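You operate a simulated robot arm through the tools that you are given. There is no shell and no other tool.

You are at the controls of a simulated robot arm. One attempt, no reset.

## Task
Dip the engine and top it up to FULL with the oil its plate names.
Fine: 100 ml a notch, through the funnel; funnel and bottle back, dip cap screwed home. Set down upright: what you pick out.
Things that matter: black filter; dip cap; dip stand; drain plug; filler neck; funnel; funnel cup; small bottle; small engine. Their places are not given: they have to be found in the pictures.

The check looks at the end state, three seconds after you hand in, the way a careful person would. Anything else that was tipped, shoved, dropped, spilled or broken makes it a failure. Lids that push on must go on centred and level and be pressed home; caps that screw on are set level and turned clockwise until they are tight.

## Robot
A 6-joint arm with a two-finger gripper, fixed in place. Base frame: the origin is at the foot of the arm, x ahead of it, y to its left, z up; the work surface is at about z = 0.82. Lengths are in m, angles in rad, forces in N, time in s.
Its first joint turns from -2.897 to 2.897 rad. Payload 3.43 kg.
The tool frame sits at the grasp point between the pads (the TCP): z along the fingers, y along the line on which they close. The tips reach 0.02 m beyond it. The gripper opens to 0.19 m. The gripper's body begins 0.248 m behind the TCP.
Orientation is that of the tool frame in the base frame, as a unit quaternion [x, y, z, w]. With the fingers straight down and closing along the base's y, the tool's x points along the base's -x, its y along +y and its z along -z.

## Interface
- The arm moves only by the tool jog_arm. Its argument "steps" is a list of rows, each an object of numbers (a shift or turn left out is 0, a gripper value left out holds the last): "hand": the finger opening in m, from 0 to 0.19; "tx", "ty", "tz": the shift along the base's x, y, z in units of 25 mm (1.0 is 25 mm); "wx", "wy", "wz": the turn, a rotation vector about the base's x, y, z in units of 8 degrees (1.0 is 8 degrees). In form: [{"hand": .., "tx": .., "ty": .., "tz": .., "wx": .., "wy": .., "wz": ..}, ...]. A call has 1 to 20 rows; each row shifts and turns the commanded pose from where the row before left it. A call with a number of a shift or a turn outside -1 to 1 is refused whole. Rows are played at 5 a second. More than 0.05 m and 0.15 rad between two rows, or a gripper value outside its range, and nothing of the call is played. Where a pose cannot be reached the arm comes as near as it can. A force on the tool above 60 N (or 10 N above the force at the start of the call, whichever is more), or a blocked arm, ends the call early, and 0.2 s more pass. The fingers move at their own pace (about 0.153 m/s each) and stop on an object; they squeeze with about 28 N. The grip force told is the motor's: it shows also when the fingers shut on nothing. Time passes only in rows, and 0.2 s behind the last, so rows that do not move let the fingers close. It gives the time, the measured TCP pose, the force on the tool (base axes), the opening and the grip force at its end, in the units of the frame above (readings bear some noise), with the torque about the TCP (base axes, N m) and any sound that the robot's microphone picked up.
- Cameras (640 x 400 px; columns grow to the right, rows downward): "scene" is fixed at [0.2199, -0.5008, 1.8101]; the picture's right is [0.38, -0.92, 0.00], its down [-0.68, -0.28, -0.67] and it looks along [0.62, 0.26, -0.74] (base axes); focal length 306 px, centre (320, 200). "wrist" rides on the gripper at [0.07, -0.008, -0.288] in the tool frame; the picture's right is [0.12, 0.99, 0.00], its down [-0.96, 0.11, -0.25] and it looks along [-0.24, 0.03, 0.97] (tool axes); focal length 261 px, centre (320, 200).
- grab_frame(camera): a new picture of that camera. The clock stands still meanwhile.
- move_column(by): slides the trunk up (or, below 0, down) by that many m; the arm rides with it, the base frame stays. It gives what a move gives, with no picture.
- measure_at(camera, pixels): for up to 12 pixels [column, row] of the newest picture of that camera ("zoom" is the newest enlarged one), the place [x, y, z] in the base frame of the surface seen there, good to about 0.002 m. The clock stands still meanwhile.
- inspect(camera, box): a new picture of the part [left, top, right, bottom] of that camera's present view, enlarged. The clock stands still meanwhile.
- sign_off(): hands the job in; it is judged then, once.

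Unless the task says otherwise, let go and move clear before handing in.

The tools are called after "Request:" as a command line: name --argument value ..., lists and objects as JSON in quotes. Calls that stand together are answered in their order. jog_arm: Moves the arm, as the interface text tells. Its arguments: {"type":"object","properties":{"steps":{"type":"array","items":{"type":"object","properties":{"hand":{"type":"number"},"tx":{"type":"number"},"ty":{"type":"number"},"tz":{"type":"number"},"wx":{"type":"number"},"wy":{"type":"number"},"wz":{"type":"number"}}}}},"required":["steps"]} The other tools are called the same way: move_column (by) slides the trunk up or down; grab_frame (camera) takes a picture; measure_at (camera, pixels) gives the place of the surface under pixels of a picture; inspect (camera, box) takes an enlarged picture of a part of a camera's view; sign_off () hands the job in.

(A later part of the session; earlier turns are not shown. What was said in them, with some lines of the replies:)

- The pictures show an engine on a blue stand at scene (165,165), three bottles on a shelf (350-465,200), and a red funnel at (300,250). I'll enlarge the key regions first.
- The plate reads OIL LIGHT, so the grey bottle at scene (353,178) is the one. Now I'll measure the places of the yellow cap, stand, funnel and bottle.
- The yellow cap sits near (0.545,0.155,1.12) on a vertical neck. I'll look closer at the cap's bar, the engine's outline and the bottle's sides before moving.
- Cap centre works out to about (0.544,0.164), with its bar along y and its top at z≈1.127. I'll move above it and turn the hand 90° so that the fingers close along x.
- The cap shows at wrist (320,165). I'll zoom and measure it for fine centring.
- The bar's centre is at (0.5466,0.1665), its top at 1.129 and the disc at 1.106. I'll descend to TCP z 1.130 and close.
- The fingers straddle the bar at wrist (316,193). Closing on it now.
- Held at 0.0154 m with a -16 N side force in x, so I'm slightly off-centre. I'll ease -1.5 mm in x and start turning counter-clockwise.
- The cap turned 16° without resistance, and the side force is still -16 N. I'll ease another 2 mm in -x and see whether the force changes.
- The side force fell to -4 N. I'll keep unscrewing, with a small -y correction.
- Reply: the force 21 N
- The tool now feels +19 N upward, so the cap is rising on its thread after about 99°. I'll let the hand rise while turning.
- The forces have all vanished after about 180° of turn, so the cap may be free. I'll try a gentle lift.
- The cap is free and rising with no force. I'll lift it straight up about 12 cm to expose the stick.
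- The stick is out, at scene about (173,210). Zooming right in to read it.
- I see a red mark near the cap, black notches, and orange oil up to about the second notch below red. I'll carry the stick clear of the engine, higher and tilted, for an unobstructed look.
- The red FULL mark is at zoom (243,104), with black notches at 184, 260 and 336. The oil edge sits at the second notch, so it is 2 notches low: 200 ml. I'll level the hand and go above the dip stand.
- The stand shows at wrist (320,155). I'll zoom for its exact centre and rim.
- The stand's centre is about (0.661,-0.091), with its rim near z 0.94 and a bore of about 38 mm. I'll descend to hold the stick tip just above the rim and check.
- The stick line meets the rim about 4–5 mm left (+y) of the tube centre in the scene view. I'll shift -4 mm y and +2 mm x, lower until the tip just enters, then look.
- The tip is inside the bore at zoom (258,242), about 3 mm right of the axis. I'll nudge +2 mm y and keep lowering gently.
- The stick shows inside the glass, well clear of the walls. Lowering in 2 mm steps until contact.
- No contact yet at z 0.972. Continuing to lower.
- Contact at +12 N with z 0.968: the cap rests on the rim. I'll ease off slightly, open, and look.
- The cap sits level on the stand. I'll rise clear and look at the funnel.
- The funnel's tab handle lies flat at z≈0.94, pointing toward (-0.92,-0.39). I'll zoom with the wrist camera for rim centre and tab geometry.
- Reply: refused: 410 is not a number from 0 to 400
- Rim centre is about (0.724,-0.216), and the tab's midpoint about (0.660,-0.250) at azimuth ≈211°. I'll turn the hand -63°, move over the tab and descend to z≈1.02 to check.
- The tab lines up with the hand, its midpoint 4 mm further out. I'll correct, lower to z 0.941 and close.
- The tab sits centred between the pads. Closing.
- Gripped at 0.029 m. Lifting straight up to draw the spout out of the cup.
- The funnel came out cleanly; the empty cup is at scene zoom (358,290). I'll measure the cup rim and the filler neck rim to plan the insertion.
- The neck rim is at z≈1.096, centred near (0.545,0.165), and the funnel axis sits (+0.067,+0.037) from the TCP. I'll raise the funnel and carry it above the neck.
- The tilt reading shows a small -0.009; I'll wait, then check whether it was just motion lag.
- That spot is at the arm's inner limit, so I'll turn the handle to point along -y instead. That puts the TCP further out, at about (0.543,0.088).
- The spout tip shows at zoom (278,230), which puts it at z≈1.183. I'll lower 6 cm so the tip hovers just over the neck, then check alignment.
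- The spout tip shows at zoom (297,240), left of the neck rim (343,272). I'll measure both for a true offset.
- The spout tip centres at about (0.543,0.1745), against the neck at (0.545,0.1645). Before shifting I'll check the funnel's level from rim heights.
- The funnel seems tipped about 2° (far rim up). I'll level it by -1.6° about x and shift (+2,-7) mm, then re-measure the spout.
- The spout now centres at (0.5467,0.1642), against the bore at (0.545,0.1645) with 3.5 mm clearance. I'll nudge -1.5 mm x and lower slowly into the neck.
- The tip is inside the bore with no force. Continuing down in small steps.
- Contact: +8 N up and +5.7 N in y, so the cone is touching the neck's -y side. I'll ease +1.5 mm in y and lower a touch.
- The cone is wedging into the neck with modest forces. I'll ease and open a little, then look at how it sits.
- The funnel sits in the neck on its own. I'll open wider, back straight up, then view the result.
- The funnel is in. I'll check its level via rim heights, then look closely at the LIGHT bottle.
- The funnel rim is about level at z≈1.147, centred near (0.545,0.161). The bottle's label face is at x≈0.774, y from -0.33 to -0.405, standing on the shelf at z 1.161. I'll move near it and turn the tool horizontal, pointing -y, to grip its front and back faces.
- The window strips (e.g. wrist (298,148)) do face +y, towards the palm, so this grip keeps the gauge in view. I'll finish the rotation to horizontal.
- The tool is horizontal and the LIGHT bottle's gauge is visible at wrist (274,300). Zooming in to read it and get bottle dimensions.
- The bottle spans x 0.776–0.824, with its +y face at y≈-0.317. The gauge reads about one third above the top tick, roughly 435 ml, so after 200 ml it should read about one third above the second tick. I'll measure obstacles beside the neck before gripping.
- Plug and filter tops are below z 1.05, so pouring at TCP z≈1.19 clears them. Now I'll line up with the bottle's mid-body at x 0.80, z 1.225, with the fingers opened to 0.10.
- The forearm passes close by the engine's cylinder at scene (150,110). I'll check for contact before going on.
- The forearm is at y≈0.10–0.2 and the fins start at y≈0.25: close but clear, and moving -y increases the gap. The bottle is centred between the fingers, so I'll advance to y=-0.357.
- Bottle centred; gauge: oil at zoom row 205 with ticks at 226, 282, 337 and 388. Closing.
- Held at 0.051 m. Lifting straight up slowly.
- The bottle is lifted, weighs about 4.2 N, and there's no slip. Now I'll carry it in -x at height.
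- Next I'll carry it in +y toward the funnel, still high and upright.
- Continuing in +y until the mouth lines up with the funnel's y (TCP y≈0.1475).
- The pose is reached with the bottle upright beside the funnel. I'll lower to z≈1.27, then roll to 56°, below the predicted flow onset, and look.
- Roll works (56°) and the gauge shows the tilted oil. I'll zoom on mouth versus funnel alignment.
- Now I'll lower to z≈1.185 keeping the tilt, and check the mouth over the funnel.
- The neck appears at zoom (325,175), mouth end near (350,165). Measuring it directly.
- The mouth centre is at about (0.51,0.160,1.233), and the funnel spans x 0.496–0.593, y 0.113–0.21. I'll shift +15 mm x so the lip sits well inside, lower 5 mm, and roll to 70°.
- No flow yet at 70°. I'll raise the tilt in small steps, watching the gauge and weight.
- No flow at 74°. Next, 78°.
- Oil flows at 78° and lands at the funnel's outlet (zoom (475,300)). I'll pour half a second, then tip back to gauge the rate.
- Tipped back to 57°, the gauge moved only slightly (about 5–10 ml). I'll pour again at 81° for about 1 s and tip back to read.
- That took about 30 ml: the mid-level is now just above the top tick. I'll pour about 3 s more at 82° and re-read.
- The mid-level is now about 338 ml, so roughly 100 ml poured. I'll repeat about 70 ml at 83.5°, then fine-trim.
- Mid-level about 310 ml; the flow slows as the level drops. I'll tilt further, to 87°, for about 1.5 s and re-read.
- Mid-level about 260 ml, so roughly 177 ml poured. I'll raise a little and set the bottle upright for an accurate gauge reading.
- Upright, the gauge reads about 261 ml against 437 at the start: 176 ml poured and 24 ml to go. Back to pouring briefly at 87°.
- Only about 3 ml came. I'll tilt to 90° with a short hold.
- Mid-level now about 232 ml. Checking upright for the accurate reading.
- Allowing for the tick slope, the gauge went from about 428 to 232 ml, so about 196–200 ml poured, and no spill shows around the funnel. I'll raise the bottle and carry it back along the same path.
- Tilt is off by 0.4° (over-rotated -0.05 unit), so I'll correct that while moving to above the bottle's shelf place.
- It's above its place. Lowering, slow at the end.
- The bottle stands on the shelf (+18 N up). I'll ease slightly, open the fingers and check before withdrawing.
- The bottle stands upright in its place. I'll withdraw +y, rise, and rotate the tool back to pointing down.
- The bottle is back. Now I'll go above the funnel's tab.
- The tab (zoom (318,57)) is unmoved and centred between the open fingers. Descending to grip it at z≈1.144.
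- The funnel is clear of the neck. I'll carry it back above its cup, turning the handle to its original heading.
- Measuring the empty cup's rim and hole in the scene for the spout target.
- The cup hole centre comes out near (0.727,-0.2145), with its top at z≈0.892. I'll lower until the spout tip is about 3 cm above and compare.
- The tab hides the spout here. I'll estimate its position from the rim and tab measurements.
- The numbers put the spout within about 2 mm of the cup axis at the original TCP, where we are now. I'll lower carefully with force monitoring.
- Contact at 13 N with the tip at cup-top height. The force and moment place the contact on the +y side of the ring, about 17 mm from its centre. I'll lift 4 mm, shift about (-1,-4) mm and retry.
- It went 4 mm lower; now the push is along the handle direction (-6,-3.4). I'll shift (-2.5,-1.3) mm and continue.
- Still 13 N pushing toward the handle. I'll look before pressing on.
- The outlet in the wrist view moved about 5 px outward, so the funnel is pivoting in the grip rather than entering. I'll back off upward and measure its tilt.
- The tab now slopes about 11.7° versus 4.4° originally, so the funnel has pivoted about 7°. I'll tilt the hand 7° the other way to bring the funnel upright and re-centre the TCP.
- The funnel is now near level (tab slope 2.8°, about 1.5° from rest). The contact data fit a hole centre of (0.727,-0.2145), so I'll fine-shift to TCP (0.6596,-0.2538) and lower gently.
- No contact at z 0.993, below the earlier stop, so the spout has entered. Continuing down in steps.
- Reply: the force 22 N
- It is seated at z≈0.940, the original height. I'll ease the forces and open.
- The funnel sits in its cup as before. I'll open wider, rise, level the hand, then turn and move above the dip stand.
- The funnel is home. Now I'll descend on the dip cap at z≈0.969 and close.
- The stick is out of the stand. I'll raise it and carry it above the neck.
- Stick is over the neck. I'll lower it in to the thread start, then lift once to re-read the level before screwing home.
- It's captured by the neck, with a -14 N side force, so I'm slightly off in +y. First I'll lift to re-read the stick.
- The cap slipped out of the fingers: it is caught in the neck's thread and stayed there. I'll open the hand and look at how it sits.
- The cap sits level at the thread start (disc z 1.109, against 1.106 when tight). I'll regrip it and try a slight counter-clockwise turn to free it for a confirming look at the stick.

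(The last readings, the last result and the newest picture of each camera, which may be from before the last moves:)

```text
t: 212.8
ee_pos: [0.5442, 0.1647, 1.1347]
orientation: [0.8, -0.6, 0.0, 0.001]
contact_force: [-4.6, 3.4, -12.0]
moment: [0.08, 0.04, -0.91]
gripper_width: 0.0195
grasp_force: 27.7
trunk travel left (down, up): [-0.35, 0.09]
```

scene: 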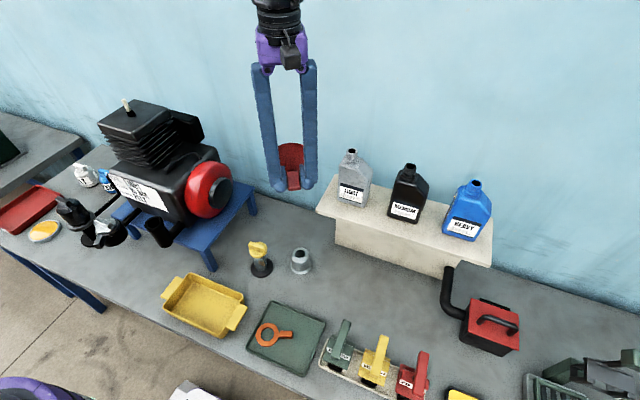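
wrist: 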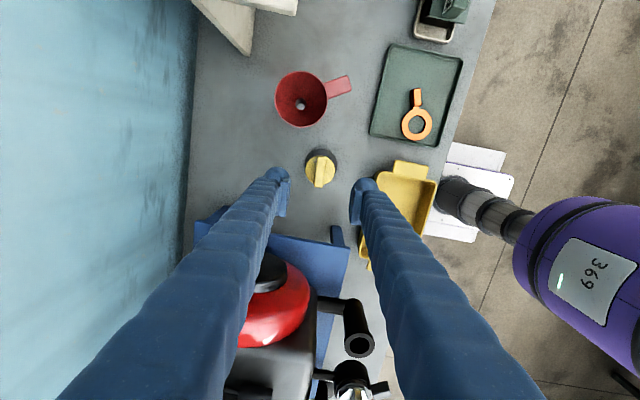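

It resists with -0.9 Nm and the bar is skewing in the pads, so I'll drop the re-dip and go the other way. I'll undo that turn and start screwing clockwise.

Request:
jog_arm --steps '[{"tz": -0.06, "wz": -0.5}, {"wz": -0.5}, {"wz": -0.5}, {}]'

Request:
inspect --camera "wrist" --box '[270, 130, 370, 230]'

```text
t: 213.8
ee_pos: [0.545, 0.1635, 1.1341]
orientation: [0.732, -0.681, 0.0, 0.001]
contact_force: [-4.2, -5.1, -1.8]
moment: [-0.13, 0.04, 0.0]
gripper_width: 0.0155
grasp_force: 27.8
trunk travel left (down, up): [-0.35, 0.09]
```

```text
4.00 times, centred on (320, 180) of wrist
```

zoom: 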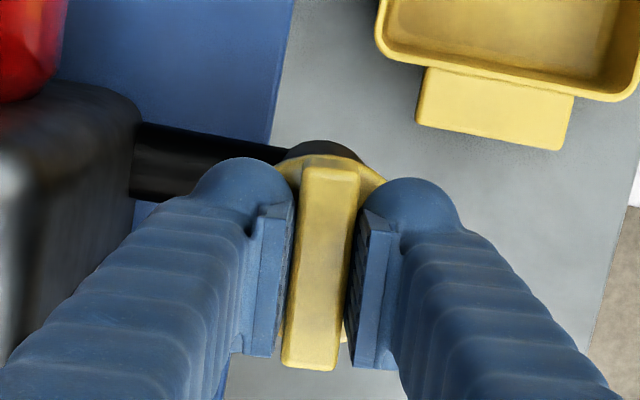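

The bar is aligned again. Screwing clockwise now, with a slight descent.

Request:
jog_arm --steps '[{"ty": -0.03, "tx": -0.02}, {"wz": -0.8, "tz": -0.006}, {"wz": -0.8, "tz": -0.006}, {"wz": -0.8, "tz": -0.006}, {"wz": -0.8, "tz": -0.006}, {"wz": -0.8, "tz": -0.006}, {"wz": -0.8, "tz": -0.006}, {}]'

Request:
jog_arm --steps '[{"wz": -0.8, "tz": -0.006}, {"wz": -0.8, "tz": -0.006}, {"wz": -0.8, "tz": -0.006}, {"wz": -0.8, "tz": -0.006}, {"wz": -0.8, "tz": -0.006}, {"wz": -0.8, "tz": -0.006}, {"wz": -0.8, "tz": -0.006}, {}]'

```text
t: 215.6
ee_pos: [0.544, 0.1638, 1.132]
orientation: [-0.466, 0.885, -0.001, 0.0]
contact_force: [-4.3, -0.9, -2.4]
moment: [-0.02, 0.05, 0.01]
gripper_width: 0.0157
grasp_force: 28.0
trunk travel left (down, up): [-0.35, 0.09]
```

```text
t: 217.4
ee_pos: [0.544, 0.1644, 1.1308]
orientation: [-0.094, 0.996, 0.0, 0.0]
contact_force: [-9.5, 8.1, -3.3]
moment: [0.04, 0.07, 0.02]
gripper_width: 0.0158
grasp_force: 28.5
trunk travel left (down, up): [-0.35, 0.09]
```

Request:
jog_arm --steps '[{"tx": -0.03, "ty": 0.03}, {"wz": -0.8, "tz": -0.006}, {"wz": -0.8, "tz": -0.006}, {"wz": -0.8, "tz": -0.006}, {"wz": -0.8, "tz": -0.006}, {"wz": -0.8, "tz": -0.006}, {"wz": -0.8, "tz": -0.006}, {"wz": -0.8, "tz": -0.006}, {}]'

Request:
jog_arm --steps '[{"wz": -0.6, "tz": -0.006}, {"wz": -0.6, "tz": -0.006}, {"wz": -0.6, "tz": -0.006}, {"wz": -0.6, "tz": -0.006}, {}]'

```text
t: 219.4
ee_pos: [0.5454, 0.1635, 1.1322]
orientation: [0.293, 0.956, 0.0, 0.0]
contact_force: [-2.2, 5.0, -5.6]
moment: [0.06, 0.07, -0.01]
gripper_width: 0.0153
grasp_force: 28.3
trunk travel left (down, up): [-0.35, 0.09]
```

```text
t: 220.6
ee_pos: [0.546, 0.1649, 1.1319]
orientation: [0.447, 0.895, -0.001, 0.0]
contact_force: [0.0, 8.8, -1.9]
moment: [0.09, 0.04, 0.02]
gripper_width: 0.0156
grasp_force: 27.9
trunk travel left (down, up): [-0.35, 0.09]
```

About 147° turned with no torque yet. Continuing, watching the moment about z.

Request:
jog_arm --steps '[{"ty": 0.03, "wz": -0.6, "tz": -0.006}, {"wz": -0.6, "tz": -0.006}, {"wz": -0.6, "tz": -0.006}, {"wz": -0.6, "tz": -0.006}, {}]'

Request:
jog_arm --steps '[{"wz": -0.5, "tz": -0.006}, {"wz": -0.5, "tz": -0.006}, {"wz": -0.5}, {}]'

```text
t: 221.8
ee_pos: [0.5446, 0.1646, 1.1303]
orientation: [0.59, 0.807, -0.001, -0.001]
contact_force: [3.9, -4.1, -0.6]
moment: [-0.09, -0.04, 0.01]
gripper_width: 0.0156
grasp_force: 27.7
trunk travel left (down, up): [-0.35, 0.09]
```

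```text
t: 222.8
ee_pos: [0.5439, 0.165, 1.1302]
orientation: [0.672, 0.741, -0.001, -0.001]
contact_force: [4.9, -2.9, -1.7]
moment: [-0.02, -0.05, 0.01]
gripper_width: 0.0156
grasp_force: 28.2
trunk travel left (down, up): [-0.35, 0.09]
```

Approaching the original angle. Small steps until it tightens.

Request:
jog_arm --steps '[{"wz": -0.4}, {"wz": -0.4}, {}]'

Request:
jog_arm --steps '[{"wz": -0.4}, {"wz": -0.4}, {}]'

```text
t: 223.6
ee_pos: [0.5447, 0.1653, 1.1298]
orientation: [0.711, 0.703, 0.0, 0.0]
contact_force: [6.5, -1.0, -1.0]
moment: [-0.04, -0.07, 0.72]
gripper_width: 0.0166
grasp_force: 27.4
trunk travel left (down, up): [-0.35, 0.09]
```

```text
t: 224.4
ee_pos: [0.5444, 0.1659, 1.1293]
orientation: [0.749, 0.662, 0.0, 0.0]
contact_force: [6.7, 6.2, 0.1]
moment: [0.1, -0.02, 1.07]
gripper_width: 0.02
grasp_force: 27.9
trunk travel left (down, up): [-0.35, 0.09]
```

Torque rose to about 1 Nm with the pads skewing on the bar at the original angle: the cap is tight. I'll open and inspect.

Request:
jog_arm --steps '[{"hand": 0.06}, {}, {}, {"tz": 0.5}, {"tz": 1}, {"tz": 1}, {"tz": 1}, {"tz": 1}, {"tz": 1}, {}]'

Request:
inspect --camera "scene" --box '[120, 190, 190, 250]'

Request:
inspect --camera "wrist" --box '[270, 130, 370, 230]'

Request:
measure_at --camera "zoom" --pixels '[[320, 150], [320, 180], [320, 130], [320, 200], [280, 180], [360, 180], [290, 190], [350, 150], [310, 170], [330, 170]]'

```text
t: 226.6
ee_pos: [0.5457, 0.1654, 1.2678]
orientation: [0.75, 0.662, 0.0, -0.001]
contact_force: [1.4, 0.1, -0.1]
moment: [-0.01, 0.07, 0.01]
gripper_width: 0.0601
grasp_force: 0.1
trunk travel left (down, up): [-0.35, 0.09]
```

```text
6.67 times, centred on (155, 220) of scene
```

zoom: 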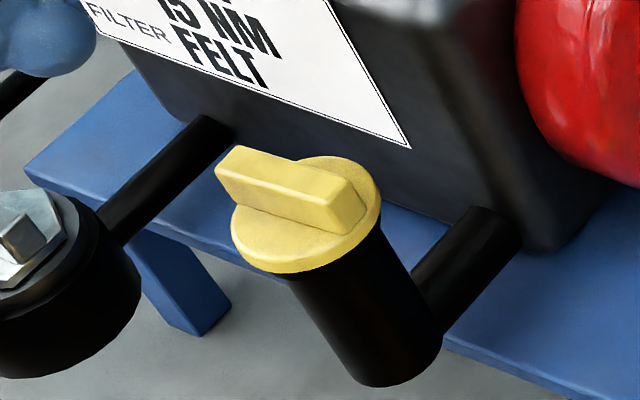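

```text
4.00 times, centred on (320, 180) of wrist
```

zoom: 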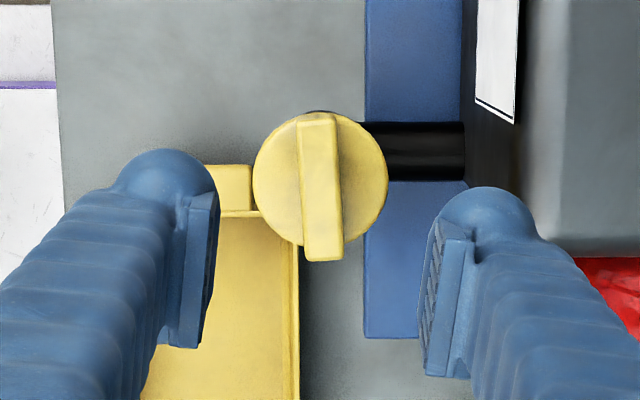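

```text
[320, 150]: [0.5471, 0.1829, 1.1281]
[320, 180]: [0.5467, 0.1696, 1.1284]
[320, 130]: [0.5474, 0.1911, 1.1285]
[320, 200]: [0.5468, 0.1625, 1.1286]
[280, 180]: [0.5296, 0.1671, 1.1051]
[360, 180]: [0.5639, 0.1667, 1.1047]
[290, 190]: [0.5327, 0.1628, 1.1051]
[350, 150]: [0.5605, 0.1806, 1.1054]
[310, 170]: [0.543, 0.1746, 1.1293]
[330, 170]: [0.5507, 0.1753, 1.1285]
```

The cap is home: bar top 1.128 and disc 1.105, the same as at the start and level. I'll move the arm clear and check the whole scene.

Request:
jog_arm --steps '[{"tz": 1}, {"tz": 1}, {"tz": 1}, {"tz": 1}, {"tz": 1}, {"tz": 1}, {"ty": -0.8}, {"ty": -0.8}, {"ty": -0.8}, {}]'

Request:
grab_frame --camera "scene"

Request:
inspect --camera "scene" --box '[230, 130, 410, 290]'

Request:
inspect --camera "scene" --box '[40, 80, 240, 260]'

```text
t: 228.8
ee_pos: [0.5452, 0.1051, 1.4167]
orientation: [0.75, 0.662, 0.0, 0.0]
contact_force: [0.1, 0.2, -0.4]
moment: [0.02, -0.01, -0.02]
gripper_width: 0.06
grasp_force: 0.1
trunk travel left (down, up): [-0.35, 0.09]
```

```text
taken
```

scene: 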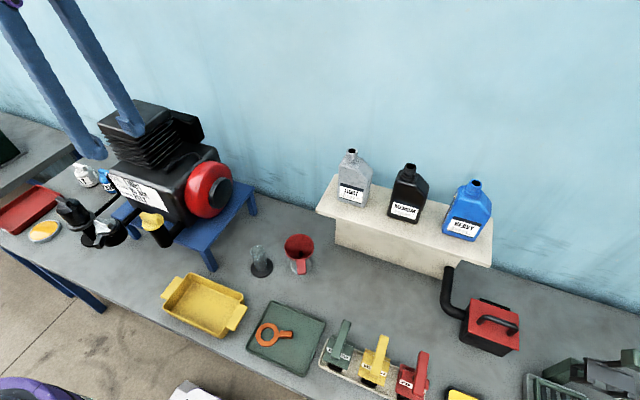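

```text
2.50 times, centred on (320, 210) of scene
```

zoom: 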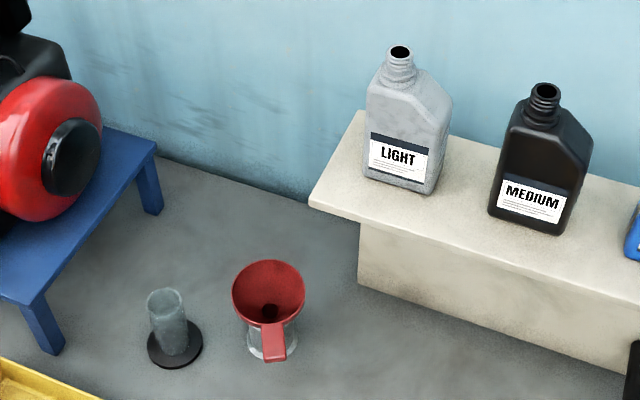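

```text
2.22 times, centred on (140, 170) of scene
```

zoom: 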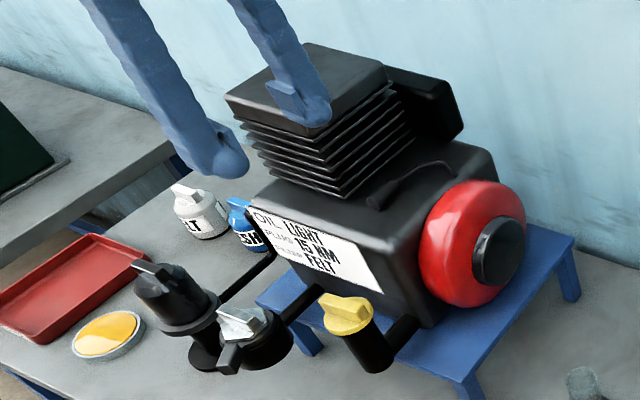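

Everything is in place: cap home on the neck (scene (152,220)), empty dip stand upright (261,262), funnel in its cup (300,250), LIGHT bottle upright on the shelf (353,178), no spills visible, arm clear. I'm handing in on the bottle gauge and weight change, which both point to about 200 ml; I couldn't get a second dip reading.

Request:
sign_off

```text
The job is handed in.
```

I topped the engine up with about 200 ml of LIGHT oil, the grade its plate names, and handed the job in. I couldn't re-dip it afterwards to confirm the level is exactly at FULL.

- **Dip:** the stick showed oil at the second notch below FULL, so it needed 200 ml.
- **Oil poured:** the bottle's gauge dropped by about 195–200 ml, and its weight fell by roughly 190 ml worth. It all went through the funnel, and no spill showed in the pictures.
- **No second dip:** when I went to re-read the stick, the cap caught in the thread and slipped out of the fingers. Turning it back met resistance, so I screwed it home instead.
- **Dip cap:** it turned clockwise until it stopped hard, at about 1 Nm. It sits level and at the same height as before I opened it.
- **Funnel:** it is back in its cup. On the first try its spout hit the cup's rim and the funnel pivoted in the grip, so I re-levelled it and it went in cleanly.
- **Bottle:** it is upright in its old place on the shelf.
- **Everything else:** the dip stand is upright and empty, nothing else was moved, and the arm is clear.
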